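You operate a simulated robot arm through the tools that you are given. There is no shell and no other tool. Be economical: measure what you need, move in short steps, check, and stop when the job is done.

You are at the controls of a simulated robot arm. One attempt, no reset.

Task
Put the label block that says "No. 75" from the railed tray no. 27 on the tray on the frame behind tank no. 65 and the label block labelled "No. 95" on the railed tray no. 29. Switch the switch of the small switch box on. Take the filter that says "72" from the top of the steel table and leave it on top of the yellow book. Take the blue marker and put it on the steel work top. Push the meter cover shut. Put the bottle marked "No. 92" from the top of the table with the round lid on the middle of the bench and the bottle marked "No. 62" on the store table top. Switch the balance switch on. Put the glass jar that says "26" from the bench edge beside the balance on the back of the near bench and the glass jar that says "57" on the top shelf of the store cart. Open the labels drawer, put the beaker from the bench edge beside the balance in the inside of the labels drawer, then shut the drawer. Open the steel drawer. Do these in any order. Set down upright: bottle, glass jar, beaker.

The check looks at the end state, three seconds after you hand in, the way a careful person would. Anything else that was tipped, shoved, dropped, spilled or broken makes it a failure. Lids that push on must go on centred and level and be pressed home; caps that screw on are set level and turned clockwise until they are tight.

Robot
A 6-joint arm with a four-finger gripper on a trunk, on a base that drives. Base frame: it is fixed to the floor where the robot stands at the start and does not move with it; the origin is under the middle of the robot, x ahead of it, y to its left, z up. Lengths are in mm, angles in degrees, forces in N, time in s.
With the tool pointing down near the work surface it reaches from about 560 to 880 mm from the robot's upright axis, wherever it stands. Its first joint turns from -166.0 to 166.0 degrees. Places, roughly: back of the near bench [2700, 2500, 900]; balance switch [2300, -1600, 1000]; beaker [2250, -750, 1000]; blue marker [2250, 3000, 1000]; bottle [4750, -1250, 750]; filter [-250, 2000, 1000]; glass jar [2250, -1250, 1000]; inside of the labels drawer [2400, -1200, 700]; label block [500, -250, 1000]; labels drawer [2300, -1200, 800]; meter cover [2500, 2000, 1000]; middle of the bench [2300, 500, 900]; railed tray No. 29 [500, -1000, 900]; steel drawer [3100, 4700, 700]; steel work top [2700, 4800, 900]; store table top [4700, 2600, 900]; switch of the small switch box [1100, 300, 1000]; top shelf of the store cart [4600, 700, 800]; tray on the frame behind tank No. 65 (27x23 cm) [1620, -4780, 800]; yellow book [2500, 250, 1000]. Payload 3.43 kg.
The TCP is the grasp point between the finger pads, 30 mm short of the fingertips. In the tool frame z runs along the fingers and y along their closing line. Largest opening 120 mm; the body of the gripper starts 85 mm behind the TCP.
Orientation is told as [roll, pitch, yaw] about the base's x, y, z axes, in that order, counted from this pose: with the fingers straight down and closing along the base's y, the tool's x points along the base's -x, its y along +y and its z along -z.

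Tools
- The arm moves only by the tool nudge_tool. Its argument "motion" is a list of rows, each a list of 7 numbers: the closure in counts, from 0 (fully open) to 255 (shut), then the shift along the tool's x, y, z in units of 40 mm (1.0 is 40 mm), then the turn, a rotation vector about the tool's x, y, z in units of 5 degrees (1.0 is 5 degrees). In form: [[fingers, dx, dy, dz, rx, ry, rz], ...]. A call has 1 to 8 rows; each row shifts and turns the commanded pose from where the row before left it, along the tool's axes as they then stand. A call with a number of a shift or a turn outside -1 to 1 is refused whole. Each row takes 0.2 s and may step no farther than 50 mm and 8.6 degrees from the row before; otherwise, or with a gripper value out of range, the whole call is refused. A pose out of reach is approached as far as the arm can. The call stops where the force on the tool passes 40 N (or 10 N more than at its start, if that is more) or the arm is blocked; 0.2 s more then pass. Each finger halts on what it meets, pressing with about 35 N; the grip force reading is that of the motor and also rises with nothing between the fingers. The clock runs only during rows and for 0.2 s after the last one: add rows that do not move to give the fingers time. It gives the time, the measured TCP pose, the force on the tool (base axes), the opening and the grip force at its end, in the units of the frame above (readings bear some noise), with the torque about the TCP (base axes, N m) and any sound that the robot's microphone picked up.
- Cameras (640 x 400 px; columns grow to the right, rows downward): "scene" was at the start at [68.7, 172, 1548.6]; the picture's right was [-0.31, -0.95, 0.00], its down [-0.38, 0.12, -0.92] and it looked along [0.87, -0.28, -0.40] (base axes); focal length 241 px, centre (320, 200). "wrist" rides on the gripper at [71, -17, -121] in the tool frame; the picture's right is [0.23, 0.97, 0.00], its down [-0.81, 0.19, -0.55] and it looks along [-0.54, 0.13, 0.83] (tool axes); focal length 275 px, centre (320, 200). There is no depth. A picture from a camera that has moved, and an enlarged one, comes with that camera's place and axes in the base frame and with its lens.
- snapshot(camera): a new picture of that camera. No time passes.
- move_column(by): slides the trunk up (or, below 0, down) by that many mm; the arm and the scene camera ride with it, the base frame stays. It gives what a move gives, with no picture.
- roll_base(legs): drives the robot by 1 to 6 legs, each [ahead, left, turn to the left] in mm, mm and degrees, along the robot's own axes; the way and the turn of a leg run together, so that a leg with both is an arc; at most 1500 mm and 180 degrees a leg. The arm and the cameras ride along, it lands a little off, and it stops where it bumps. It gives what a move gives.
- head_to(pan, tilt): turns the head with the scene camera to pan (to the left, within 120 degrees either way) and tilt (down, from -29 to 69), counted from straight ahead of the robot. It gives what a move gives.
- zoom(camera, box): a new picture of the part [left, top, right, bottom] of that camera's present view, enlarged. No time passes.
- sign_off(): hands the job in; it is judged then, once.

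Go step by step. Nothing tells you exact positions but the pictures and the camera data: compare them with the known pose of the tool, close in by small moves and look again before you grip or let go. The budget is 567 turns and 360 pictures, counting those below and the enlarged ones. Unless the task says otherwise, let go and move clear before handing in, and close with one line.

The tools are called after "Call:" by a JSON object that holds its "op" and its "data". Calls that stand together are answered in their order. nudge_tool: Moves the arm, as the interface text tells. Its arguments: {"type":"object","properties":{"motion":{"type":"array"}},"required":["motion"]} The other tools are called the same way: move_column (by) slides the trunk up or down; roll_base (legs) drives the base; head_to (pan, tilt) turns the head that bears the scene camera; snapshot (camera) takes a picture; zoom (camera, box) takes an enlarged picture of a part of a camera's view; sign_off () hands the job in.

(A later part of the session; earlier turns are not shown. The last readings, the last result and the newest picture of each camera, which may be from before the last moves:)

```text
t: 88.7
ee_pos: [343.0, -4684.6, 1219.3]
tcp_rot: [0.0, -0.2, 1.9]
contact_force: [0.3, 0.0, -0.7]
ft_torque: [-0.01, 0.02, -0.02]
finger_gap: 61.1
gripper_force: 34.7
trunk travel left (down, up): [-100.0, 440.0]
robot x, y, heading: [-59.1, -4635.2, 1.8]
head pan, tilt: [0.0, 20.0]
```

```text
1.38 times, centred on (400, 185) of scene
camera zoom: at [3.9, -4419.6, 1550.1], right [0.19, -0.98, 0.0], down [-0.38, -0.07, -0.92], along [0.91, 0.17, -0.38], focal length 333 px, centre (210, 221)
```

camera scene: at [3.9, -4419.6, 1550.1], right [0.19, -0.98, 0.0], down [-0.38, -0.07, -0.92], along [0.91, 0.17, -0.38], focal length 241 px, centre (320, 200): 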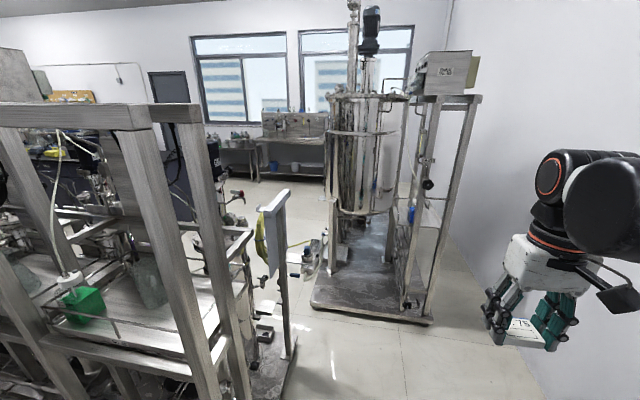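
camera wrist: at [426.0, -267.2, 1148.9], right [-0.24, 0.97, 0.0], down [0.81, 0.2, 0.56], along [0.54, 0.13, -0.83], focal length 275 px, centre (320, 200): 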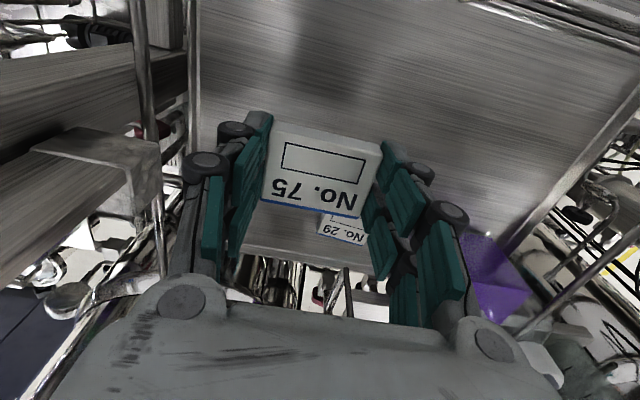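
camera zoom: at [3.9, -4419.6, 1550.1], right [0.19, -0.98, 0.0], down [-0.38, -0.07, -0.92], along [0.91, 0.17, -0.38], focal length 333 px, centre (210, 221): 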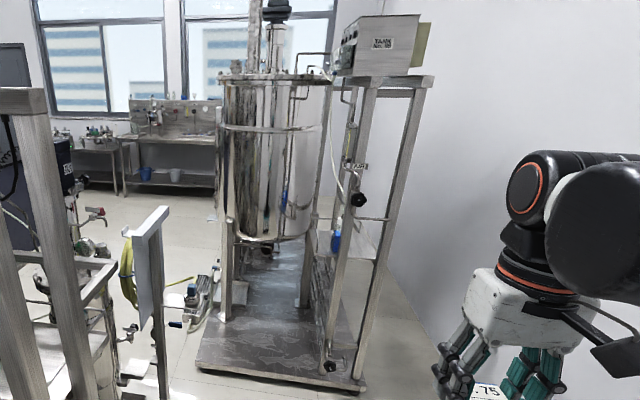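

Call:
{"op": "roll_base", "data": {"legs": [[800, -60, -2]]}}

Call:
{"op": "head_to", "data": {"pan": 0, "tilt": 35}}

Call:
{"op": "snapshot", "data": {"camera": "scene"}}

Call:
{"op": "snapshot", "data": {"camera": "wrist"}}

```text
t: 93.0
ee_pos: [1139.3, -4741.9, 1220.6]
tcp_rot: [0.1, -0.2, 0.5]
contact_force: [0.7, 0.2, -0.6]
ft_torque: [0.0, 0.03, -0.01]
finger_gap: 61.4
gripper_force: 34.3
trunk travel left (down, up): [-100.0, 440.0]
robot x, y, heading: [735.7, -4683.0, 0.1]
head pan, tilt: [0.0, 20.0]
```

```text
t: 93.7
ee_pos: [1139.9, -4742.5, 1219.0]
tcp_rot: [0.0, -0.2, 0.5]
contact_force: [0.5, 0.4, -0.8]
ft_torque: [0.02, 0.0, 0.02]
finger_gap: 61.2
gripper_force: 34.8
trunk travel left (down, up): [-100.0, 440.0]
robot x, y, heading: [734.8, -4682.9, 0.4]
head pan, tilt: [0.0, 35.0]
```

```text
324 pictures are left
camera scene: at [804.6, -4479.3, 1529.9], right [0.03, -1.0, 0.0], down [-0.58, -0.02, -0.82], along [0.82, 0.03, -0.58], focal length 241 px, centre (320, 200)
```

scene: 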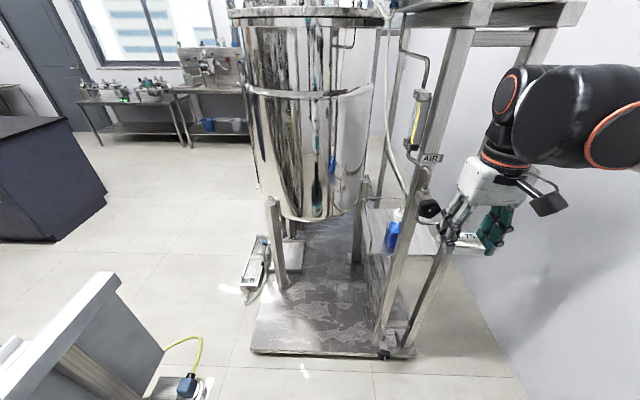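

```text
323 pictures are left
camera wrist: at [1067.7, -4759.4, 1340.9], right [-0.24, 0.97, 0.0], down [0.81, 0.2, 0.56], along [0.54, 0.13, -0.83], focal length 275 px, centre (320, 200)
```

wrist: 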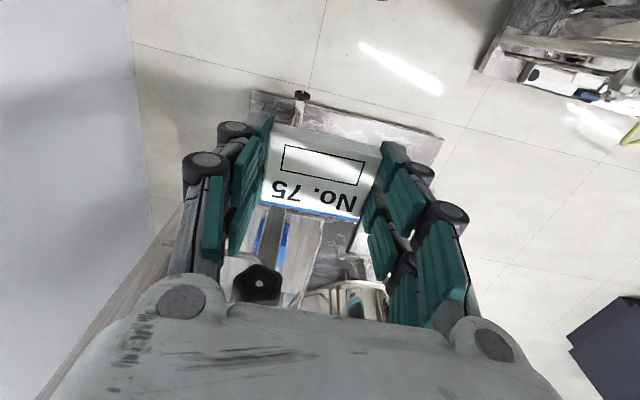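

Call:
{"op": "zoom", "data": {"camera": "scene", "box": [320, 120, 480, 280]}}

Call:
{"op": "zoom", "data": {"camera": "wrist", "box": [220, 80, 400, 330]}}

```text
2.50 times, centred on (400, 200) of scene
camera zoom: at [804.6, -4479.3, 1529.9], right [0.03, -1.0, 0.0], down [-0.58, -0.02, -0.82], along [0.82, 0.03, -0.58], focal length 603 px, centre (120, 200)
```

zoom: 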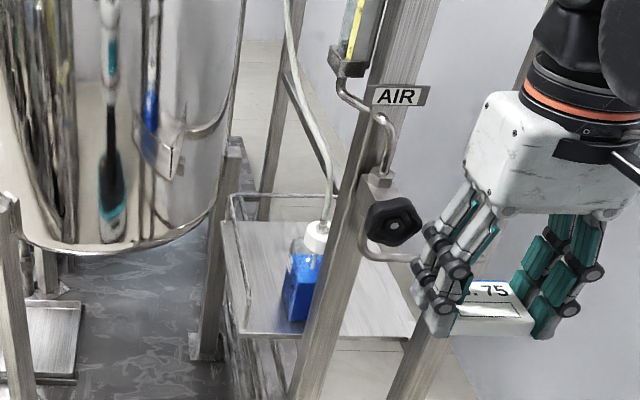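

```text
1.60 times, centred on (310, 205) of wrist
camera zoom: at [1067.7, -4759.4, 1340.9], right [-0.24, 0.97, 0.0], down [0.81, 0.2, 0.56], along [0.54, 0.13, -0.83], focal length 440 px, centre (336, 192)
```

zoom: 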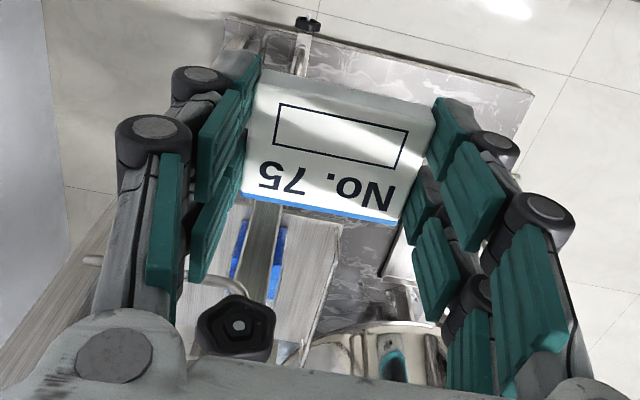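

The tray (about x 1474–1767, y −4648…−4912) has a blue bottle in the middle behind the left post; the left strip near y −4690 is free. I'll reposition the base further left for a clear approach and turn the gripper 90° so that it closes along x.

Call:
{"op": "roll_base", "data": {"legs": [[150, 230, 0]]}}

Call:
{"op": "nudge_tool", "data": {"motion": [[190, 0, 0, 0, 0, 0, 1], [190, 0, 0, 0, 0, 0, 1], [190, 0, 0, 0, 0, 0, 1], [190, 0, 0, 0, 0, 0, 1], [190, 0, 0, 0, 0, 0, 1], [190, 0, 0, 0, 0, 0, 1], [190, 0, 0, 0, 0, 0, 1], [190, 0, 0, 0, 0, 0, 1]]}}

Call:
{"op": "nudge_tool", "data": {"motion": [[190, 0, 0, 0, 0, 0, 1], [190, 0, 0, 0, 0, 0, 1], [190, 0, 0, 0, 0, 0, 1], [190, 0, 0, 0, 0, 0, 1], [190, 0, 0, 0, 0, 0, 1], [190, 0, 0, 0, 0, 0, 1], [190, 0, 0, 0, 0, 0, 1], [190, 0, 0, 0, 0, 0, 1]]}}

Call:
{"op": "snapshot", "data": {"camera": "scene"}}

Call:
{"op": "snapshot", "data": {"camera": "wrist"}}

```text
t: 95.7
ee_pos: [1290.4, -4509.2, 1219.5]
tcp_rot: [-0.1, -0.2, 0.6]
contact_force: [-0.1, -0.2, -1.1]
ft_torque: [0.01, 0.03, 0.02]
finger_gap: 61.1
gripper_force: 35.2
trunk travel left (down, up): [-100.0, 440.0]
robot x, y, heading: [885.5, -4451.5, 0.2]
head pan, tilt: [0.0, 35.0]
```

```text
t: 97.5
ee_pos: [1289.7, -4508.7, 1218.1]
tcp_rot: [0.1, -0.2, -39.5]
contact_force: [0.2, 0.5, -0.1]
ft_torque: [0.01, -0.01, -0.01]
finger_gap: 61.0
gripper_force: 35.0
trunk travel left (down, up): [-100.0, 440.0]
robot x, y, heading: [884.8, -4449.0, 0.1]
head pan, tilt: [0.0, 35.0]
```

```text
t: 99.3
ee_pos: [1288.9, -4508.0, 1220.2]
tcp_rot: [0.2, 0.0, -79.5]
contact_force: [0.6, -0.2, -0.7]
ft_torque: [-0.01, 0.01, -0.01]
finger_gap: 61.2
gripper_force: 35.2
trunk travel left (down, up): [-100.0, 440.0]
robot x, y, heading: [884.7, -4450.5, 0.4]
head pan, tilt: [0.0, 35.0]
```

```text
320 pictures are left
camera scene: at [953.6, -4248.9, 1530.2], right [0.01, -1.0, 0.0], down [-0.57, 0.0, -0.82], along [0.82, 0.01, -0.57], focal length 241 px, centre (320, 200)
```

scene: 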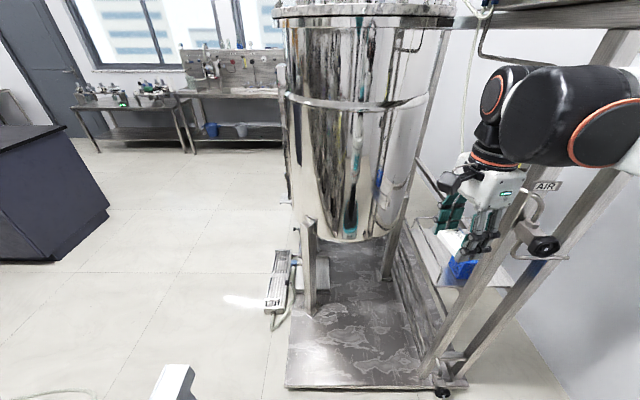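

```text
319 pictures are left
camera wrist: at [1258.6, -4441.0, 1340.6], right [0.92, 0.4, 0.0], down [0.33, -0.76, 0.55], along [0.23, -0.51, -0.83], focal length 275 px, centre (320, 200)
```

wrist: 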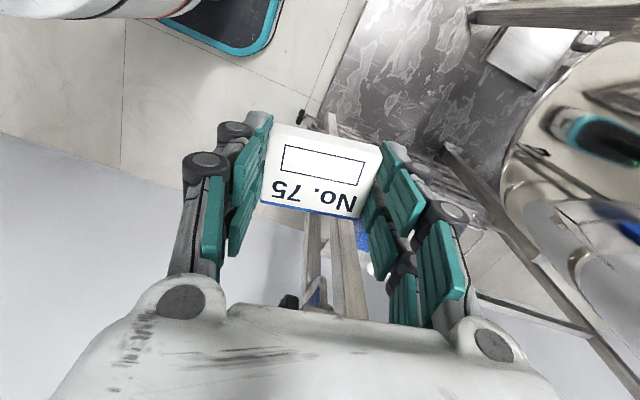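

Finish the rotation, then move over the tray's left strip.

Call:
{"op": "nudge_tool", "data": {"motion": [[190, 0, 0, 0, 0, 0, 0.7], [190, 0, 0, 0, 0, 0, 0.7], [190, 0, 0, 0, 0, 0, 0.7]]}}

Call:
{"op": "nudge_tool", "data": {"motion": [[190, -0.55, 0.95, 0.2, 0, 0, 0], [190, -0.55, 0.95, 0.2, 0, 0, 0], [190, -0.55, 0.95, 0.2, 0, 0, 0], [190, -0.55, 0.95, 0.2, 0, 0, 0], [190, -0.55, 0.95, 0.2, 0, 0, 0], [190, -0.55, 0.95, 0.2, 0, 0, 0]]}}

Call:
{"op": "snapshot", "data": {"camera": "scene"}}

Call:
{"op": "snapshot", "data": {"camera": "wrist"}}

```text
t: 100.1
ee_pos: [1289.2, -4508.7, 1218.2]
tcp_rot: [0.1, 0.0, -90.0]
contact_force: [0.2, -0.5, -0.8]
ft_torque: [-0.05, 0.0, 0.01]
finger_gap: 61.1
gripper_force: 34.7
trunk travel left (down, up): [-100.0, 440.0]
robot x, y, heading: [885.7, -4453.1, 0.3]
head pan, tilt: [0.0, 35.0]
```

```text
t: 101.5
ee_pos: [1519.4, -4639.1, 1173.3]
tcp_rot: [0.2, 0.0, -90.1]
contact_force: [0.4, 0.0, -0.3]
ft_torque: [0.04, -0.01, 0.0]
finger_gap: 61.2
gripper_force: 35.2
trunk travel left (down, up): [-100.0, 440.0]
robot x, y, heading: [882.7, -4449.6, 0.4]
head pan, tilt: [0.0, 35.0]
```

```text
318 pictures are left
camera scene: at [954.2, -4249.3, 1530.2], right [0.01, -1.0, 0.0], down [-0.57, 0.0, -0.82], along [0.82, 0.0, -0.57], focal length 241 px, centre (320, 200)
```

scene: 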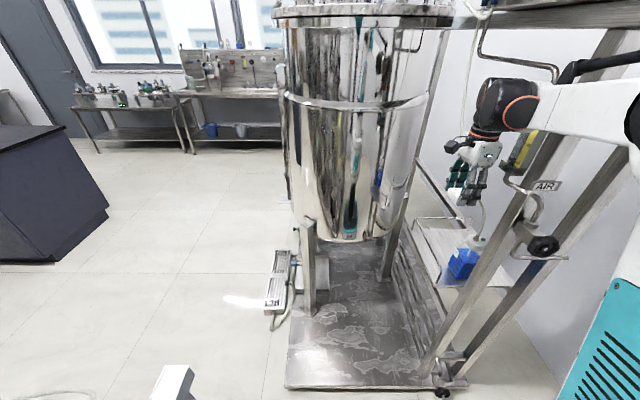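

```text
317 pictures are left
camera wrist: at [1501.6, -4568.0, 1294.5], right [0.97, 0.23, 0.0], down [0.19, -0.81, 0.55], along [0.13, -0.54, -0.83], focal length 275 px, centre (320, 200)
```

wrist: 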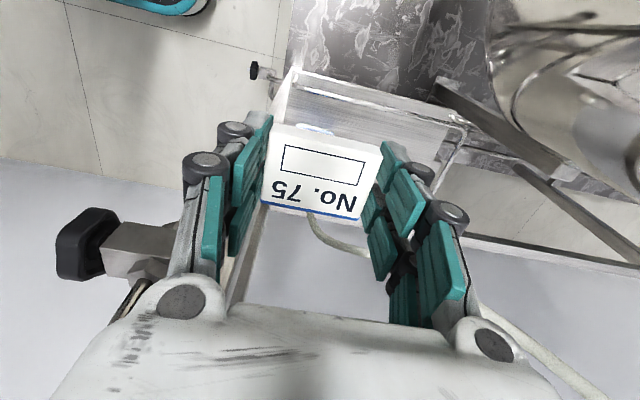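

The forearm would come close to the rotameter post, so I'll pull back slightly, shift the base left, and approach more diagonally.

Call:
{"op": "nudge_tool", "data": {"motion": [[190, 0, -0.9, 0, 0, 0, 0], [190, 0, -0.9, 0, 0, 0, 0], [190, 0, -0.9, 0, 0, 0, 0]]}}

Call:
{"op": "roll_base", "data": {"legs": [[60, 110, 0]]}}

Call:
{"op": "snapshot", "data": {"camera": "scene"}}

```text
t: 102.3
ee_pos: [1409.9, -4639.1, 1170.7]
tcp_rot: [0.2, 0.0, -90.0]
contact_force: [-0.7, -0.6, -0.8]
ft_torque: [0.0, -0.02, 0.02]
finger_gap: 61.2
gripper_force: 34.8
trunk travel left (down, up): [-100.0, 440.0]
robot x, y, heading: [885.7, -4449.2, 0.4]
head pan, tilt: [0.0, 35.0]
```

```text
t: 103.5
ee_pos: [1469.0, -4538.0, 1171.6]
tcp_rot: [0.4, 0.4, -89.9]
contact_force: [0.3, -0.3, 0.2]
ft_torque: [0.03, -0.01, 0.01]
finger_gap: 61.1
gripper_force: 34.9
trunk travel left (down, up): [-100.0, 440.0]
robot x, y, heading: [944.3, -4339.4, 0.1]
head pan, tilt: [0.0, 35.0]
```

```text
316 pictures are left
camera scene: at [1009.2, -4150.2, 1531.3], right [0.01, -1.0, -0.01], down [-0.57, 0.0, -0.82], along [0.82, 0.01, -0.57], focal length 241 px, centre (320, 200)
```

scene: 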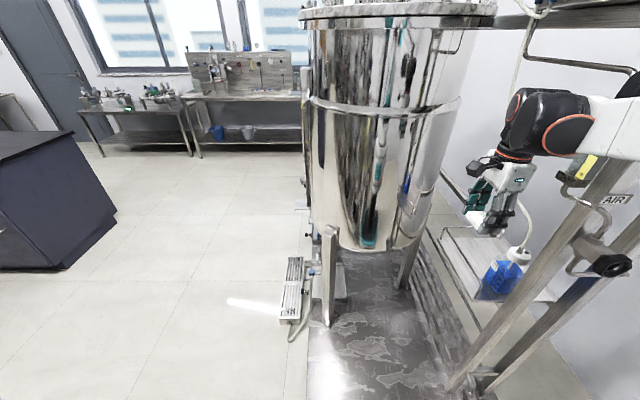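

Call:
{"op": "nudge_tool", "data": {"motion": [[190, 0, 0, 0, 0, 0, 0], [190, 0, 0, 0, 0, 0, 0]]}}

Call:
{"op": "head_to", "data": {"pan": 60, "tilt": 60}}

Call:
{"op": "snapshot", "data": {"camera": "scene"}}

```text
t: 104.1
ee_pos: [1466.9, -4537.1, 1171.8]
tcp_rot: [0.3, 0.3, -89.9]
contact_force: [0.2, -0.2, -0.6]
ft_torque: [0.04, -0.01, -0.01]
finger_gap: 61.1
gripper_force: 35.0
trunk travel left (down, up): [-100.0, 440.0]
robot x, y, heading: [947.1, -4342.1, 0.4]
head pan, tilt: [0.0, 35.0]
```

```text
t: 105.4
ee_pos: [1467.4, -4537.7, 1171.9]
tcp_rot: [0.3, 0.4, -89.8]
contact_force: [-1.0, 0.6, -0.9]
ft_torque: [0.01, 0.0, 0.0]
finger_gap: 61.1
gripper_force: 35.1
trunk travel left (down, up): [-100.0, 440.0]
robot x, y, heading: [950.9, -4342.6, 0.2]
head pan, tilt: [60.0, 60.0]
```

```text
315 pictures are left
camera scene: at [954.8, -4092.3, 1497.7], right [0.87, -0.5, 0.0], down [-0.43, -0.75, -0.51], along [0.25, 0.44, -0.86], focal length 241 px, centre (320, 200)
```

scene: 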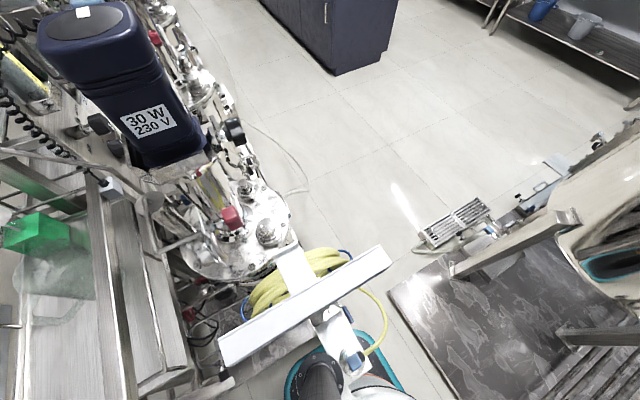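

The base is touching the hose panel's stand on the left. I'll move back right 70 mm.

Call:
{"op": "roll_base", "data": {"legs": [[0, -70, 0]]}}

Call:
{"op": "snapshot", "data": {"camera": "scene"}}

Call:
{"op": "head_to", "data": {"pan": -25, "tilt": 35}}

Call:
{"op": "snapshot", "data": {"camera": "scene"}}

```text
t: 106.5
ee_pos: [1469.8, -4599.6, 1172.2]
tcp_rot: [0.2, 0.0, -90.0]
contact_force: [0.2, -0.8, -0.6]
ft_torque: [0.04, 0.04, 0.01]
finger_gap: 61.3
gripper_force: 35.2
trunk travel left (down, up): [-100.0, 440.0]
robot x, y, heading: [948.4, -4411.5, 0.3]
head pan, tilt: [60.0, 60.0]
```

```text
314 pictures are left
camera scene: at [959.0, -4152.1, 1496.2], right [0.87, -0.5, 0.0], down [-0.43, -0.75, -0.5], along [0.25, 0.43, -0.87], focal length 241 px, centre (320, 200)
```

scene: 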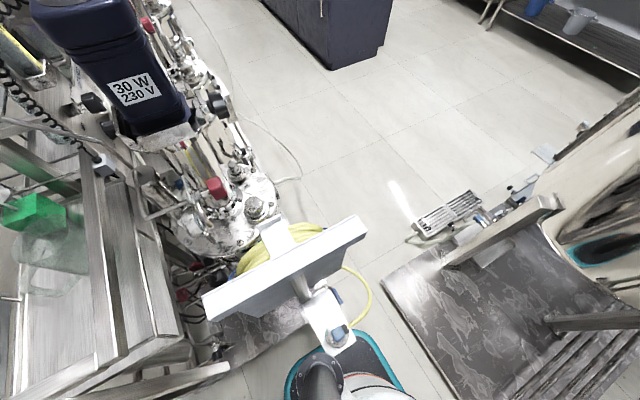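

```text
t: 108.0
ee_pos: [1470.1, -4600.3, 1172.7]
tcp_rot: [0.3, 0.1, -90.0]
contact_force: [0.0, -0.2, -1.0]
ft_torque: [0.01, 0.01, -0.01]
finger_gap: 61.0
gripper_force: 35.3
trunk travel left (down, up): [-100.0, 440.0]
robot x, y, heading: [946.5, -4408.1, 0.1]
head pan, tilt: [-25.0, 35.0]
```

```text
313 pictures are left
camera scene: at [1005.9, -4246.1, 1530.3], right [-0.42, -0.91, 0.0], down [-0.52, 0.24, -0.82], along [0.74, -0.34, -0.57], focal length 241 px, centre (320, 200)
```

scene: 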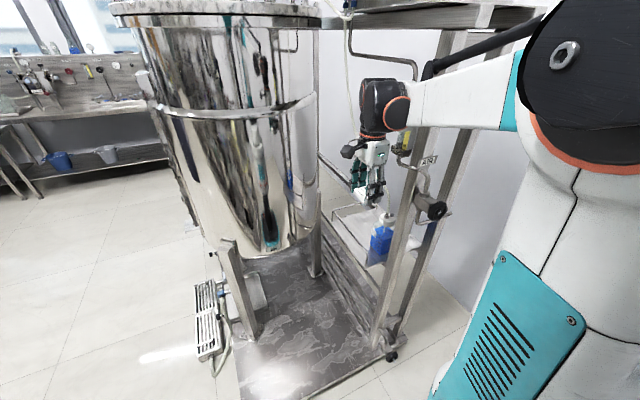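

Move forward in x and down, staying left of the tray for now.

Call:
{"op": "nudge_tool", "data": {"motion": [[190, 0, 0.5, 0.8, 0, 0, 0], [190, 0, 0.5, 0.8, 0, 0, 0], [190, 0, 0.5, 0.8, 0, 0, 0], [190, 0, 0.5, 0.8, 0, 0, 0], [190, 0, 0.5, 0.8, 0, 0, 0], [190, -0.7, 0, 0, 0, 0, 0], [190, -0.7, 0, 0, 0, 0, 0]]}}

Call:
{"op": "snapshot", "data": {"camera": "wrist"}}

Call:
{"op": "zoom", "data": {"camera": "scene", "box": [300, 80, 460, 280]}}

```text
t: 109.6
ee_pos: [1570.5, -4655.5, 1012.4]
tcp_rot: [0.2, 0.0, -90.0]
contact_force: [-0.3, 0.3, -0.6]
ft_torque: [0.01, 0.0, -0.01]
finger_gap: 61.6
gripper_force: 34.9
trunk travel left (down, up): [-100.0, 440.0]
robot x, y, heading: [947.7, -4413.5, 0.3]
head pan, tilt: [-25.0, 35.0]
```

```text
312 pictures are left
camera wrist: at [1552.7, -4584.4, 1134.3], right [0.97, 0.23, 0.0], down [0.19, -0.81, 0.55], along [0.13, -0.54, -0.83], focal length 275 px, centre (320, 200)
```

wrist: 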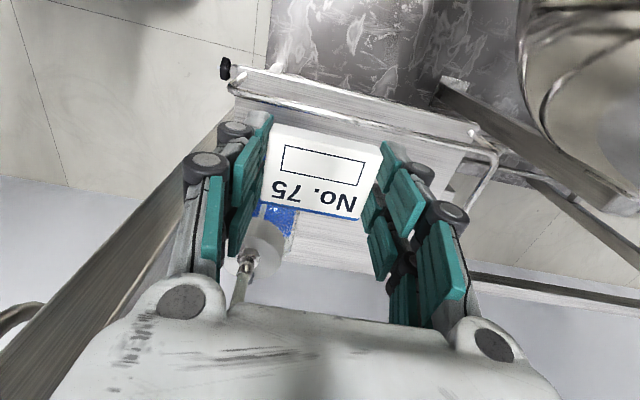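

```text
2.00 times, centred on (380, 180) of scene
camera zoom: at [1005.7, -4246.4, 1530.3], right [-0.42, -0.91, 0.0], down [-0.52, 0.24, -0.82], along [0.74, -0.34, -0.57], focal length 482 px, centre (200, 240)
```

zoom: 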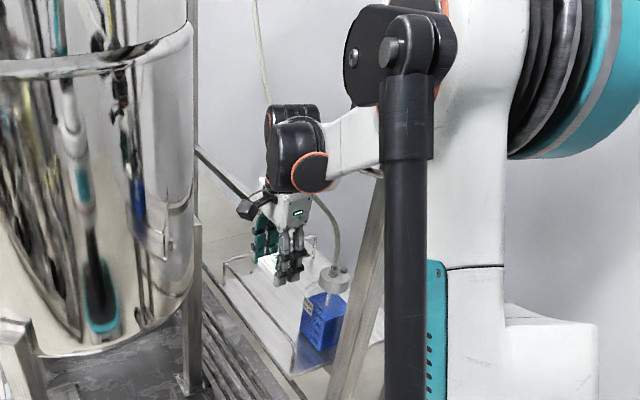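

Call:
{"op": "nudge_tool", "data": {"motion": [[190, 0, 0.6, 0.3, 0, 0, 0], [190, 0, 0.5, 0.3, 0, 0, 0], [190, -0.6, 0, 0.5, 0, 0, 0], [190, -0.6, 0, 0.5, 0, 0, 0]]}}

Call:
{"op": "snapshot", "data": {"camera": "wrist"}}

Call:
{"op": "zoom", "data": {"camera": "scene", "box": [300, 80, 460, 280]}}

```text
t: 110.6
ee_pos: [1615.9, -4702.8, 949.0]
tcp_rot: [0.2, -0.1, -90.0]
contact_force: [0.1, -0.9, -0.6]
ft_torque: [-0.02, -0.03, 0.0]
finger_gap: 61.0
gripper_force: 34.6
trunk travel left (down, up): [-100.0, 440.0]
robot x, y, heading: [947.7, -4411.8, 0.1]
head pan, tilt: [-25.0, 35.0]
```

```text
310 pictures are left
camera wrist: at [1597.3, -4631.1, 1070.9], right [0.97, 0.23, 0.0], down [0.19, -0.81, 0.55], along [0.13, -0.54, -0.83], focal length 275 px, centre (320, 200)
```

wrist: 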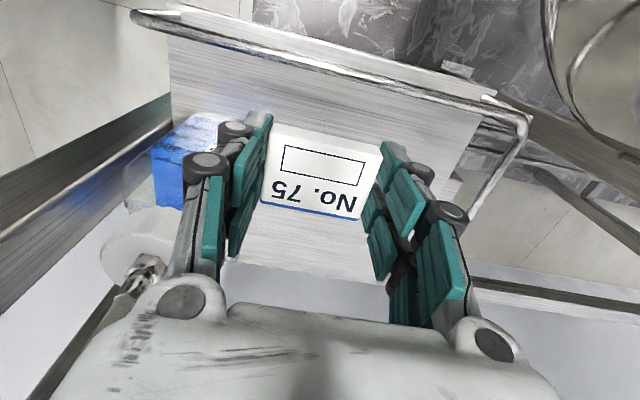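

```text
2.00 times, centred on (380, 180) of scene
camera zoom: at [1005.9, -4246.5, 1530.3], right [-0.42, -0.91, 0.0], down [-0.52, 0.24, -0.82], along [0.74, -0.34, -0.57], focal length 482 px, centre (200, 240)
```

zoom: 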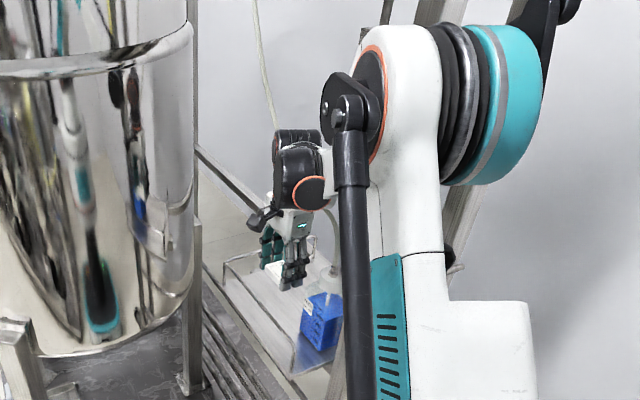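

Shift 20 mm further from the bottle and descend.

Call:
{"op": "nudge_tool", "data": {"motion": [[190, 0, 0.55, 0, 0, 0, 0], [190, 0, 0, 0.6, 0, 0, 0], [190, 0, 0, 0.6, 0, 0, 0], [190, 0, 0, 0.5, 0, 0, 0]]}}

Call:
{"op": "snapshot", "data": {"camera": "wrist"}}

```text
t: 111.6
ee_pos: [1638.0, -4704.0, 879.8]
tcp_rot: [0.2, 0.0, -90.0]
contact_force: [-0.5, -0.1, 0.4]
ft_torque: [-0.01, -0.04, -0.02]
finger_gap: 61.2
gripper_force: 34.8
trunk travel left (down, up): [-100.0, 440.0]
robot x, y, heading: [948.1, -4408.5, 0.3]
head pan, tilt: [-25.0, 35.0]
```

```text
308 pictures are left
camera wrist: at [1620.3, -4632.3, 1001.0], right [0.97, 0.23, 0.0], down [0.19, -0.81, 0.55], along [0.13, -0.54, -0.83], focal length 275 px, centre (320, 200)
```

wrist: 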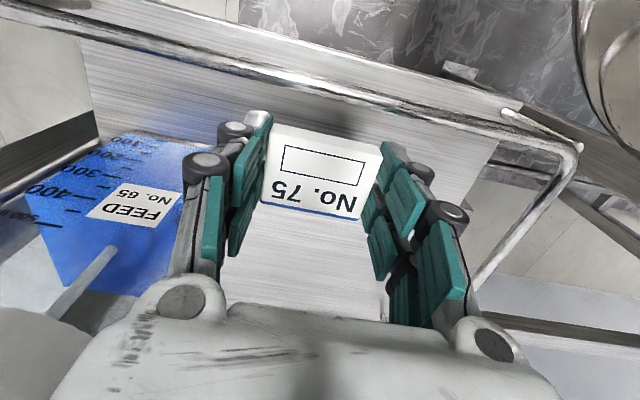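

Call:
{"op": "nudge_tool", "data": {"motion": [[190, 0, 0, 0.3, 0, 0, 0], [190, 0, 0, 0.3, 0, 0, 0], [190, 0, 0, 0.1, 0, 0, 0], [190, 0, 0, 0.1, 0, 0, 0], [190, 0, 0, 0.1, 0, 0, 0], [190, 0, 0, 0.1, 0, 0, 0], [190, 0, 0, 0.1, 0, 0, 0], [190, 0, 0, 0.1, 0, 0, 0]]}}

Call:
{"op": "snapshot", "data": {"camera": "wrist"}}

```text
t: 113.4
ee_pos: [1636.5, -4703.4, 832.5]
tcp_rot: [0.2, -0.1, -90.0]
contact_force: [-1.2, 0.4, -1.1]
ft_torque: [0.03, 0.02, 0.0]
finger_gap: 60.9
gripper_force: 35.0
trunk travel left (down, up): [-100.0, 440.0]
robot x, y, heading: [947.7, -4410.2, 0.1]
head pan, tilt: [-25.0, 35.0]
```

```text
307 pictures are left
camera wrist: at [1618.8, -4632.4, 953.9], right [0.97, 0.23, 0.0], down [0.19, -0.81, 0.55], along [0.13, -0.54, -0.83], focal length 275 px, centre (320, 200)
```

wrist: 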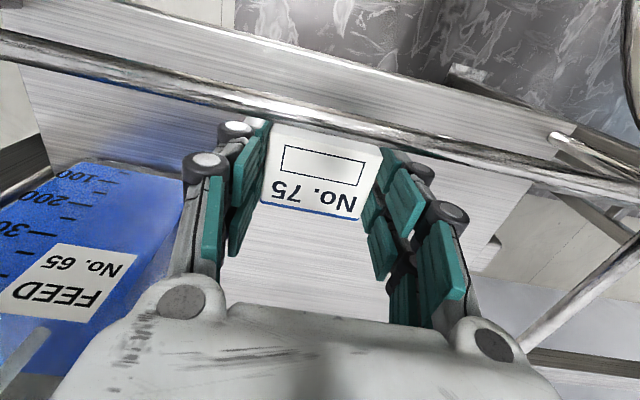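

Call:
{"op": "nudge_tool", "data": {"motion": [[190, 0, 0, 0.08, 0, 0, 0], [190, 0, 0, 0.08, 0, 0, 0], [190, 0, 0, 0.08, 0, 0, 0], [190, 0, 0, 0.08, 0, 0, 0], [190, 0, 0, 0.08, 0, 0, 0], [190, 0, 0, 0.08, 0, 0, 0]]}}

```text
t: 114.2
ee_pos: [1636.0, -4704.7, 828.7]
tcp_rot: [0.3, -0.2, -90.0]
contact_force: [-2.8, 2.0, 23.3]
ft_torque: [0.09, 0.57, 0.05]
finger_gap: 61.2
gripper_force: 35.2
trunk travel left (down, up): [-100.0, 440.0]
robot x, y, heading: [942.3, -4410.3, 0.2]
head pan, tilt: [-25.0, 35.0]
stopped in row 3: the force on the tool passed its limit at 46 N (the readings are from after the stop); the commanded pose is now the measured one
```

Touched the tray. Release slightly and rise straight up.

Call:
{"op": "nudge_tool", "data": {"motion": [[150, 0, 0, -0.02, 0, 0, 0], [95, 0, 0, 0, 0, 0, 0], [95, 0, 0, 0, 0, 0, 0], [95, 0, 0, -0.5, 0, 0, 0], [95, 0, 0, -0.8, 0, 0, 0], [95, 0, 0, -0.9, 0, 0, 0], [95, 0, 0, -0.9, 0, 0, 0]]}}

Call:
{"op": "snapshot", "data": {"camera": "wrist"}}

```text
t: 115.8
ee_pos: [1636.2, -4703.1, 952.2]
tcp_rot: [0.2, -0.2, -90.0]
contact_force: [0.6, -0.4, 0.6]
ft_torque: [-0.01, 0.02, 0.04]
finger_gap: 75.2
gripper_force: 0.0
trunk travel left (down, up): [-100.0, 440.0]
robot x, y, heading: [942.7, -4410.9, 0.0]
head pan, tilt: [-25.0, 35.0]
```

```text
306 pictures are left
camera wrist: at [1618.6, -4632.5, 1073.6], right [0.97, 0.23, 0.0], down [0.19, -0.81, 0.55], along [0.13, -0.54, -0.83], focal length 275 px, centre (320, 200)
```

wrist: 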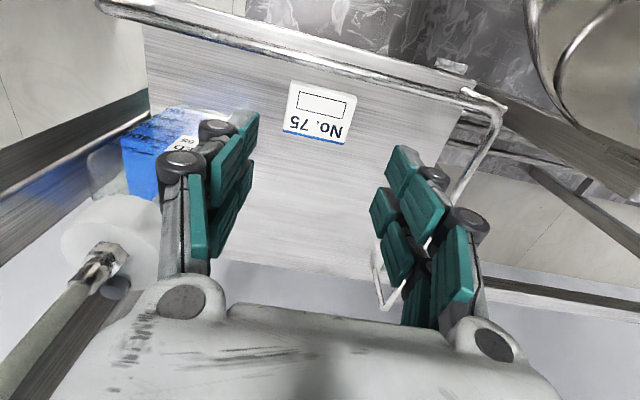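

Block 75 sits flat on the tray. Retract out and then head back up the aisle.

Call:
{"op": "nudge_tool", "data": {"motion": [[95, 0.6, -0.6, -0.5, 0, 0, 0], [95, 0.7, -0.5, -0.5, 0, 0, 0], [95, 0.4, -0.5, -0.8, 0, 0, 0], [95, 0.3, -0.5, -0.8, 0, 0, 0], [95, 0.3, -0.5, -0.8, 0, 0, 0], [95, 0.2, -0.7, -0.8, 0, 0, 0], [95, 0.2, -0.9, -0.6, 0, 0, 0], [95, 0.2, -0.9, -0.5, 0, 0, 0]]}}

Call:
{"op": "snapshot", "data": {"camera": "scene"}}

```text
t: 117.6
ee_pos: [1430.2, -4585.9, 1163.8]
tcp_rot: [0.3, 0.0, -90.0]
contact_force: [-0.3, -0.1, -0.2]
ft_torque: [-0.01, 0.0, 0.02]
finger_gap: 75.5
gripper_force: 0.1
trunk travel left (down, up): [-100.0, 440.0]
robot x, y, heading: [948.8, -4408.6, 0.1]
head pan, tilt: [-25.0, 35.0]
```

```text
305 pictures are left
camera scene: at [1005.5, -4246.1, 1530.3], right [-0.42, -0.91, 0.0], down [-0.52, 0.24, -0.82], along [0.74, -0.34, -0.57], focal length 241 px, centre (320, 200)
```

scene: 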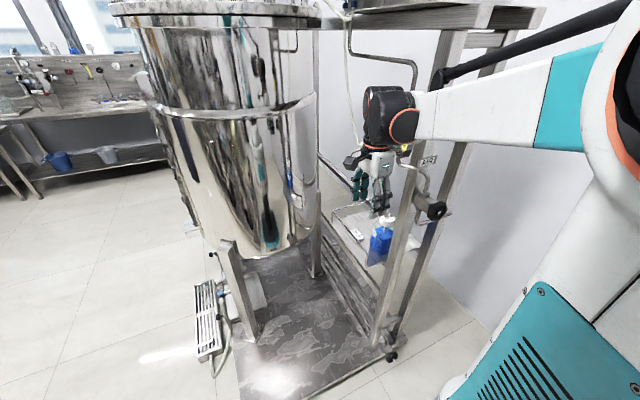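

Call:
{"op": "nudge_tool", "data": {"motion": [[95, 0.3, -0.3, -0.3, 0, 0, -1], [95, 0, 0, -0.3, 0, 0, -1], [95, 0, 0, -0.3, 0, 0, -1], [95, 0, 0, -0.3, 0, 0, -1], [95, 0, 0, 0, 0, 0, -1], [95, 0, 0, 0, 0, 0, -1], [95, 0, 0, 0, 0, 0, -1], [95, 0, 0, 0, 0, 0, -1]]}}

Call:
{"op": "nudge_tool", "data": {"motion": [[95, 0, 0, 0, 0, 0, -1], [95, 0, 0, 0, 0, 0, -1], [95, 0, 0, 0, 0, 0, -1], [95, 0, 0, 0, 0, 0, -1], [95, 0, 0, 0, 0, 0, -1], [95, 0, 0, 0, 0, 0, -1], [95, 0, 0, 0, 0, 0, -1], [95, 0, 0, 0, 0, 0, -1]]}}

Call:
{"op": "nudge_tool", "data": {"motion": [[95, 0.7, 0.7, 0, 0, 0, -1], [95, 0.7, 0.8, 0, 0, 0, -1], [95, 0.3, 0.8, 0, 0, 0, 0], [95, 0.2, 0.3, 0, 0, 0, 0]]}}

Call:
{"op": "roll_base", "data": {"legs": [[-500, -140, 0], [-530, -100, 0], [0, 0, 90]]}}

```text
t: 119.4
ee_pos: [1421.1, -4574.8, 1210.2]
tcp_rot: [0.0, -0.2, -49.9]
contact_force: [0.7, -0.3, 0.3]
ft_torque: [-0.03, 0.01, 0.06]
finger_gap: 75.3
gripper_force: 0.0
trunk travel left (down, up): [-100.0, 440.0]
robot x, y, heading: [943.7, -4411.7, 0.4]
head pan, tilt: [-25.0, 35.0]
```

```text
t: 121.2
ee_pos: [1421.0, -4575.3, 1208.7]
tcp_rot: [0.0, -0.3, -9.9]
contact_force: [-0.7, -0.1, 0.3]
ft_torque: [0.05, -0.03, 0.02]
finger_gap: 75.2
gripper_force: 0.1
trunk travel left (down, up): [-100.0, 440.0]
robot x, y, heading: [946.5, -4407.0, 0.2]
head pan, tilt: [-25.0, 35.0]
```

```text
t: 122.2
ee_pos: [1352.3, -4464.2, 1208.1]
tcp_rot: [0.0, -0.3, 0.0]
contact_force: [0.3, 0.9, 0.7]
ft_torque: [-0.01, 0.01, 0.02]
finger_gap: 75.5
gripper_force: 0.0
trunk travel left (down, up): [-100.0, 440.0]
robot x, y, heading: [944.1, -4413.4, 0.3]
head pan, tilt: [-25.0, 35.0]
```

```text
t: 131.8
ee_pos: [-25.4, -4251.7, 1208.9]
tcp_rot: [-0.1, -0.3, 92.3]
contact_force: [0.4, -0.2, -0.4]
ft_torque: [-0.02, 0.0, 0.0]
finger_gap: 75.1
gripper_force: 0.0
trunk travel left (down, up): [-100.0, 440.0]
robot x, y, heading: [-66.6, -4656.0, 92.6]
head pan, tilt: [-25.0, 35.0]
```

Call:
{"op": "roll_base", "data": {"legs": [[0, 0, -2.6], [1400, 0, 0], [1400, 0, 0]]}}

```text
t: 145.8
ee_pos: [83.5, -1436.2, 1207.9]
tcp_rot: [-0.1, -0.2, 88.2]
contact_force: [-0.3, 0.3, -0.2]
ft_torque: [0.0, -0.02, -0.02]
finger_gap: 75.3
gripper_force: 0.1
trunk travel left (down, up): [-100.0, 440.0]
robot x, y, heading: [13.1, -1844.0, 88.4]
head pan, tilt: [-25.0, 35.0]
```

Call:
{"op": "roll_base", "data": {"legs": [[0, 0, 1.6], [1400, 100, 0], [1200, 0, 0]]}}

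Call:
{"op": "head_to", "data": {"pan": 0, "tilt": 35}}

Call:
{"op": "snapshot", "data": {"camera": "scene"}}

```text
t: 159.0
ee_pos: [-23.0, 1207.5, 1208.7]
tcp_rot: [-0.1, -0.2, 90.2]
contact_force: [-0.1, 0.9, 0.4]
ft_torque: [0.0, 0.03, 0.05]
finger_gap: 75.0
gripper_force: 0.1
trunk travel left (down, up): [-100.0, 440.0]
robot x, y, heading: [-75.8, 797.3, 90.4]
head pan, tilt: [-25.0, 35.0]
```

```text
t: 159.9
ee_pos: [-22.4, 1207.7, 1208.1]
tcp_rot: [0.0, -0.4, 90.2]
contact_force: [0.5, -0.5, 0.2]
ft_torque: [0.0, -0.02, 0.01]
finger_gap: 75.4
gripper_force: 0.1
trunk travel left (down, up): [-100.0, 440.0]
robot x, y, heading: [-77.4, 799.4, 90.3]
head pan, tilt: [0.0, 35.0]
```

```text
304 pictures are left
camera scene: at [-191.7, 809.3, 1536.1], right [0.34, -0.94, 0.0], down [-0.49, -0.18, -0.85], along [0.8, 0.29, -0.52], focal length 241 px, centre (320, 200)
```

scene: 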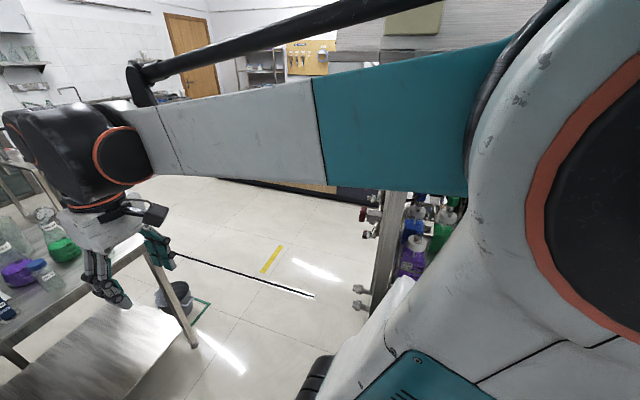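

Call:
{"op": "head_to", "data": {"pan": 0, "tilt": 0}}

Call:
{"op": "head_to", "data": {"pan": 20, "tilt": 35}}

Call:
{"op": "snapshot", "data": {"camera": "scene"}}

```text
t: 160.9
ee_pos: [-24.8, 1205.1, 1208.2]
tcp_rot: [-0.1, -0.4, 90.4]
contact_force: [0.0, 0.8, -0.5]
ft_torque: [0.03, -0.01, -0.01]
finger_gap: 75.1
gripper_force: 0.1
trunk travel left (down, up): [-100.0, 440.0]
robot x, y, heading: [-82.5, 797.7, 90.3]
head pan, tilt: [0.0, 0.0]
```

```text
t: 161.9
ee_pos: [-23.2, 1207.8, 1207.9]
tcp_rot: [-0.1, -0.2, 90.1]
contact_force: [-0.2, 0.7, 0.1]
ft_torque: [0.02, -0.01, 0.01]
finger_gap: 75.2
gripper_force: 0.0
trunk travel left (down, up): [-100.0, 440.0]
robot x, y, heading: [-80.7, 798.3, 90.3]
head pan, tilt: [20.0, 35.0]
```

```text
303 pictures are left
camera scene: at [-199.1, 815.6, 1599.0], right [0.43, -0.9, 0.0], down [0.13, 0.06, -0.99], along [0.89, 0.43, 0.14], focal length 241 px, centre (320, 200)
```

scene: 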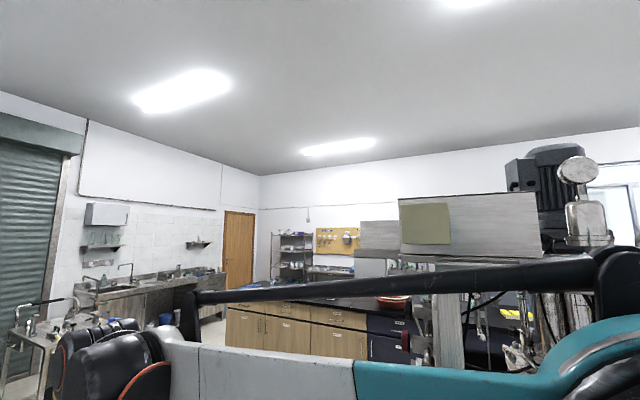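

The arm is blocking the head; swing the tool to the right to free it.

Call:
{"op": "nudge_tool", "data": {"motion": [[95, -0.3, -0.9, 0, 0, 0, 0], [95, -0.3, -0.9, 0, 0, 0, 0], [95, -0.3, -0.9, 0, 0, 0, 0], [95, -0.3, -0.9, 0, 0, 0, 0], [95, -0.3, -0.9, 0, 0, 0, 0], [95, -0.3, -0.9, 0, 0, 0, 0], [95, 0, -0.9, 0, 0, 0, 0], [95, 0, -0.9, 0, 0, 0, 0]]}}

Call:
{"op": "head_to", "data": {"pan": 25, "tilt": 35}}

Call:
{"op": "snapshot", "data": {"camera": "scene"}}

```text
t: 163.8
ee_pos: [266.9, 1281.6, 1208.9]
tcp_rot: [-0.1, -0.2, 90.2]
contact_force: [-0.1, -0.8, 0.4]
ft_torque: [0.0, 0.01, -0.02]
finger_gap: 75.3
gripper_force: 0.0
trunk travel left (down, up): [-100.0, 440.0]
robot x, y, heading: [-78.0, 802.1, 90.3]
head pan, tilt: [20.0, 35.0]
```

```text
t: 164.4
ee_pos: [265.4, 1280.7, 1208.4]
tcp_rot: [-0.1, -0.2, 90.2]
contact_force: [-0.5, 0.0, 0.5]
ft_torque: [-0.04, 0.01, 0.03]
finger_gap: 75.3
gripper_force: 0.1
trunk travel left (down, up): [-100.0, 440.0]
robot x, y, heading: [-75.2, 801.5, 90.6]
head pan, tilt: [25.0, 35.0]
```

```text
302 pictures are left
camera scene: at [-314.0, 858.4, 1530.3], right [0.9, 0.43, 0.0], down [0.25, -0.52, -0.82], along [-0.35, 0.74, -0.57], focal length 241 px, centre (320, 200)
```

scene: 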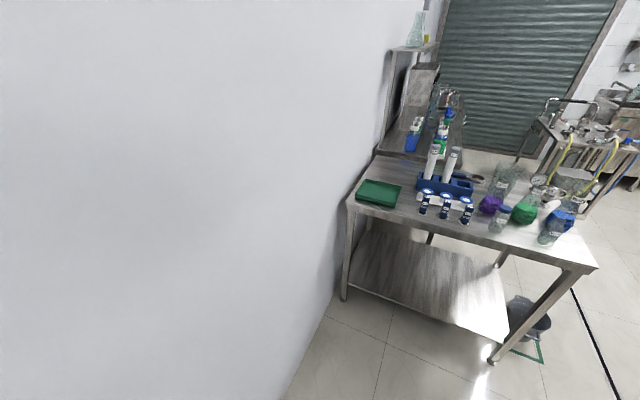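

Head is free again. Zoom on the three filters on the steel table.

Call:
{"op": "zoom", "data": {"camera": "scene", "box": [340, 140, 600, 280]}}

Call:
{"op": "zoom", "data": {"camera": "scene", "box": [400, 180, 490, 235]}}

```text
2.46 times, centred on (470, 210) of scene
camera zoom: at [-314.0, 858.4, 1530.3], right [0.9, 0.43, 0.0], down [0.25, -0.52, -0.82], along [-0.35, 0.74, -0.57], focal length 594 px, centre (-49, 175)
```

zoom: 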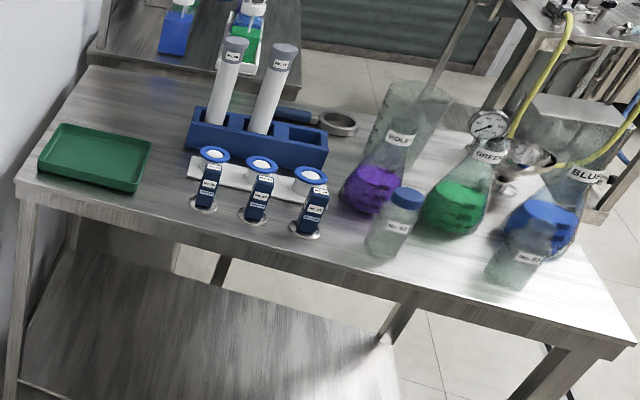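

```text
7.11 times, centred on (445, 208) of scene
camera zoom: at [-314.0, 858.4, 1530.3], right [0.9, 0.43, 0.0], down [0.25, -0.52, -0.82], along [-0.35, 0.74, -0.57], focal length 1714 px, centre (-569, 147)
```

zoom: 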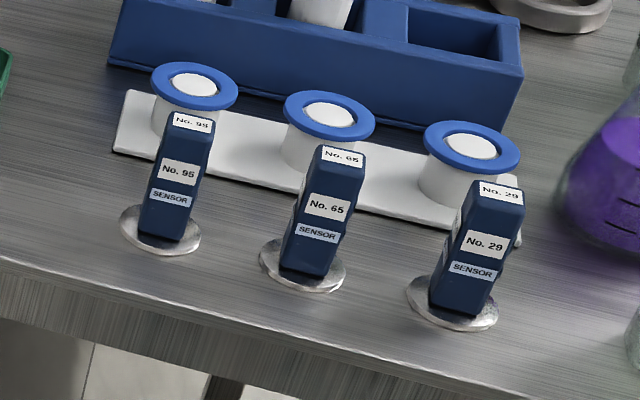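

Call:
{"op": "zoom", "data": {"camera": "scene", "box": [410, 140, 480, 200]}}

```text
6.67 times, centred on (445, 170) of scene
camera zoom: at [-314.0, 858.4, 1530.3], right [0.9, 0.43, 0.0], down [0.25, -0.52, -0.82], along [-0.35, 0.74, -0.57], focal length 1607 px, centre (-513, 400)
```

zoom: 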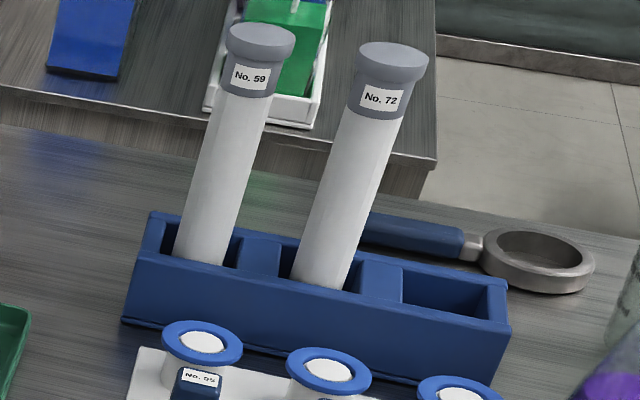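

The filter "No. 72" stands in the rack, at about (−195,2080), top ≈1090. I'll raise the tool and drive up to the table.

Call:
{"op": "nudge_tool", "data": {"motion": [[70, 0, 0, -1, 0, 0, 0], [70, 0, 0, -1, 0, 0, 0]]}}

Call:
{"op": "roll_base", "data": {"legs": [[570, 30, 0]]}}

Call:
{"op": "head_to", "data": {"pan": 10, "tilt": 45}}

Call:
{"op": "snapshot", "data": {"camera": "scene"}}

Call:
{"op": "snapshot", "data": {"camera": "wrist"}}

```text
t: 165.0
ee_pos: [264.8, 1281.3, 1288.3]
tcp_rot: [-0.1, -0.2, 90.1]
contact_force: [0.7, 0.4, -0.4]
ft_torque: [0.03, 0.0, 0.0]
finger_gap: 86.8
gripper_force: 0.0
trunk travel left (down, up): [-100.0, 440.0]
robot x, y, heading: [-75.9, 797.6, 90.5]
head pan, tilt: [25.0, 35.0]
```

```text
t: 168.2
ee_pos: [234.3, 1845.3, 1286.9]
tcp_rot: [0.0, -0.2, 89.8]
contact_force: [-0.5, 0.1, -0.1]
ft_torque: [0.02, 0.03, 0.0]
finger_gap: 87.0
gripper_force: 0.2
trunk travel left (down, up): [-100.0, 440.0]
robot x, y, heading: [-110.8, 1369.3, 90.3]
head pan, tilt: [25.0, 35.0]
```

```text
t: 169.0
ee_pos: [234.7, 1845.8, 1287.6]
tcp_rot: [-0.1, -0.3, 89.9]
contact_force: [-0.1, 0.2, 0.2]
ft_torque: [-0.02, -0.01, -0.01]
finger_gap: 87.0
gripper_force: 0.1
trunk travel left (down, up): [-100.0, 440.0]
robot x, y, heading: [-107.5, 1367.2, 90.0]
head pan, tilt: [10.0, 45.0]
```

```text
298 pictures are left
camera scene: at [-323.4, 1426.2, 1515.5], right [0.98, 0.18, 0.0], down [0.12, -0.7, -0.71], along [-0.12, 0.7, -0.71], focal length 241 px, centre (320, 200)
```

scene: 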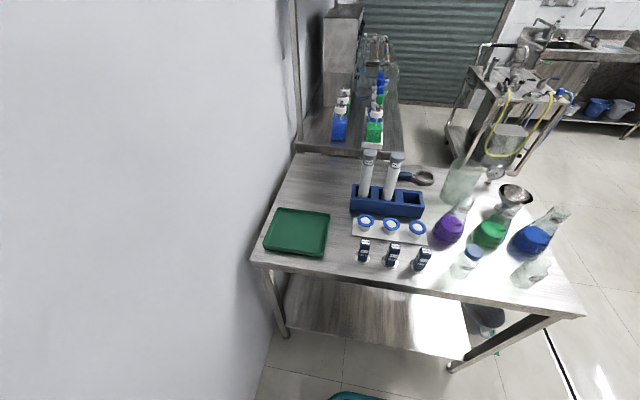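

```text
297 pictures are left
camera wrist: at [250.5, 1773.6, 1409.6], right [-0.97, -0.23, 0.0], down [-0.19, 0.81, 0.56], along [-0.12, 0.54, -0.83], focal length 275 px, centre (320, 200)
```

wrist: 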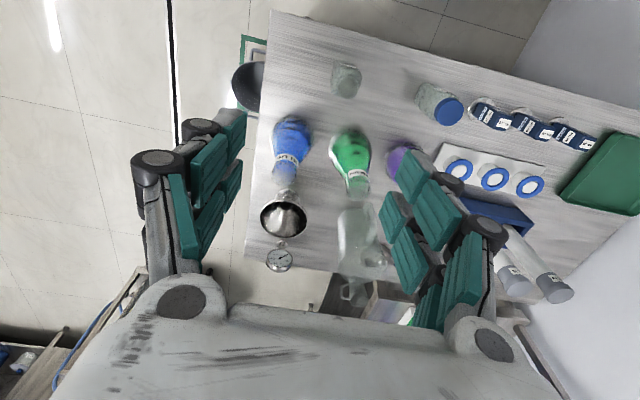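

Call:
{"op": "nudge_tool", "data": {"motion": [[70, -0.45, 0.9, 0, 0, 0, 0], [70, -0.45, 0.9, 0, 0, 0, 0], [70, -0.45, 0.9, 0, 0, 0, 0], [70, -0.45, 0.9, 0, 0, 0, 0], [70, -0.45, 0.9, 0, 0, 0, 0], [70, -0.45, 0.9, 0, 0, 0, 0], [70, -0.45, 0.9, 0, 0, 0, 0], [70, -0.45, 0.9, 0, 0, 0, 0]]}}

Call:
{"op": "nudge_tool", "data": {"motion": [[70, -0.45, 0.9, 0, 0, 0, 0], [70, -0.45, 0.9, 0, 0, 0, 0], [70, -0.45, 0.9, 0.5, 0, 0, 0], [70, -0.45, 0.9, 0.5, 0, 0, 0]]}}

Call:
{"op": "snapshot", "data": {"camera": "wrist"}}

Call:
{"op": "snapshot", "data": {"camera": "scene"}}

```text
t: 170.8
ee_pos: [-55.2, 1990.7, 1288.9]
tcp_rot: [-0.1, -0.1, 89.7]
contact_force: [0.1, 0.2, -0.1]
ft_torque: [0.01, 0.04, 0.0]
finger_gap: 87.1
gripper_force: 0.1
trunk travel left (down, up): [-100.0, 440.0]
robot x, y, heading: [-111.3, 1362.2, 90.3]
head pan, tilt: [10.0, 45.0]
```

```text
t: 171.8
ee_pos: [-197.8, 2062.6, 1248.3]
tcp_rot: [-0.2, -0.2, 89.8]
contact_force: [0.5, -0.6, -2.0]
ft_torque: [0.01, -0.05, 0.04]
finger_gap: 86.9
gripper_force: 0.0
trunk travel left (down, up): [-100.0, 440.0]
robot x, y, heading: [-110.6, 1362.8, 90.1]
head pan, tilt: [10.0, 45.0]
```

```text
296 pictures are left
camera wrist: at [-182.3, 1991.8, 1370.1], right [-0.97, -0.23, 0.0], down [-0.19, 0.81, 0.56], along [-0.12, 0.54, -0.83], focal length 275 px, centre (320, 200)
```

wrist: 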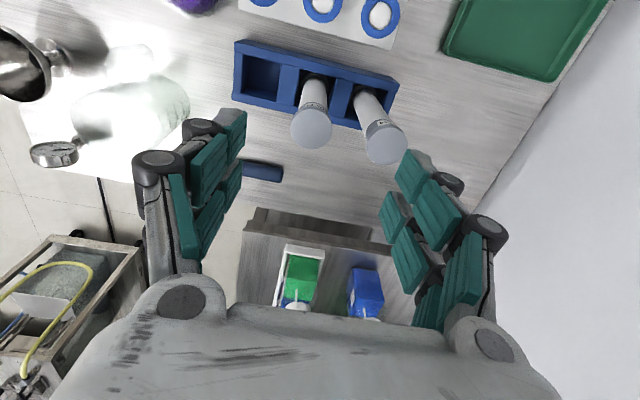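

```text
295 pictures are left
camera scene: at [-323.9, 1426.8, 1515.3], right [0.98, 0.18, 0.0], down [0.12, -0.7, -0.71], along [-0.12, 0.7, -0.71], focal length 241 px, centre (320, 200)
```

scene: 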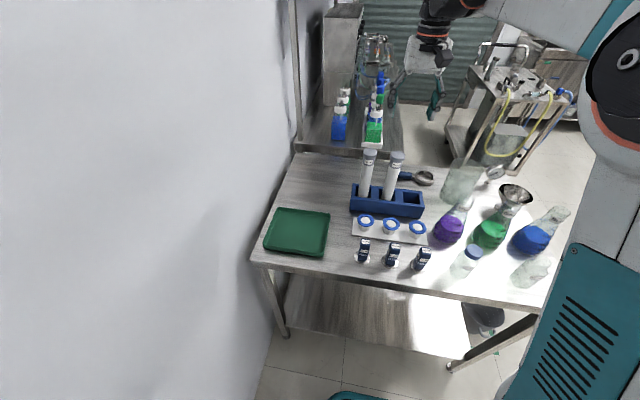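

Filter 72's axis is at about (−194,2083). To clear the neighbouring filter, I'll centre over it and turn the tool 40°.

Call:
{"op": "nudge_tool", "data": {"motion": [[80, -0.5, -0.08, 0, 0, 0, -1], [80, 0, 0, 0, 0, 0, -1], [80, 0, 0, 0, 0, 0, -1], [80, 0, 0, 0, 0, 0, -1], [80, 0, 0, 0, 0, 0, -1], [80, 0, 0, 0, 0, 0, -1], [80, 0, 0, 0.5, 0, 0, -1], [80, 0, 0, 0.5, 0, 0, -1]]}}

Call:
{"op": "snapshot", "data": {"camera": "wrist"}}

```text
t: 173.6
ee_pos: [-194.1, 2082.4, 1207.4]
tcp_rot: [-0.2, 0.0, 130.1]
contact_force: [-0.7, -0.3, -0.3]
ft_torque: [0.01, 0.0, 0.0]
finger_gap: 82.3
gripper_force: 0.1
trunk travel left (down, up): [-100.0, 440.0]
robot x, y, heading: [-109.8, 1366.6, 90.0]
head pan, tilt: [10.0, 45.0]
```

```text
294 pictures are left
camera wrist: at [-135.3, 2038.5, 1329.4], right [-0.6, -0.8, 0.0], down [-0.67, 0.5, 0.55], along [-0.44, 0.33, -0.83], focal length 275 px, centre (320, 200)
```

wrist: 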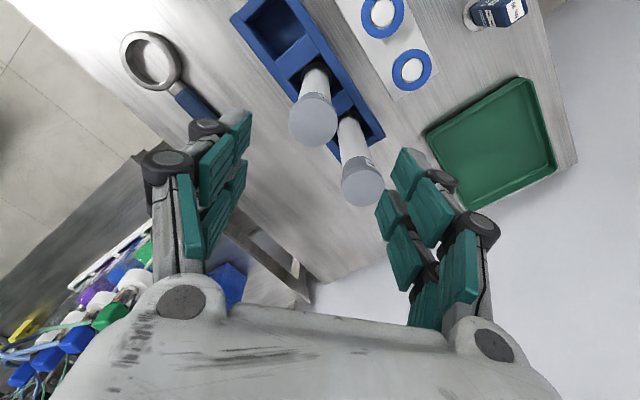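

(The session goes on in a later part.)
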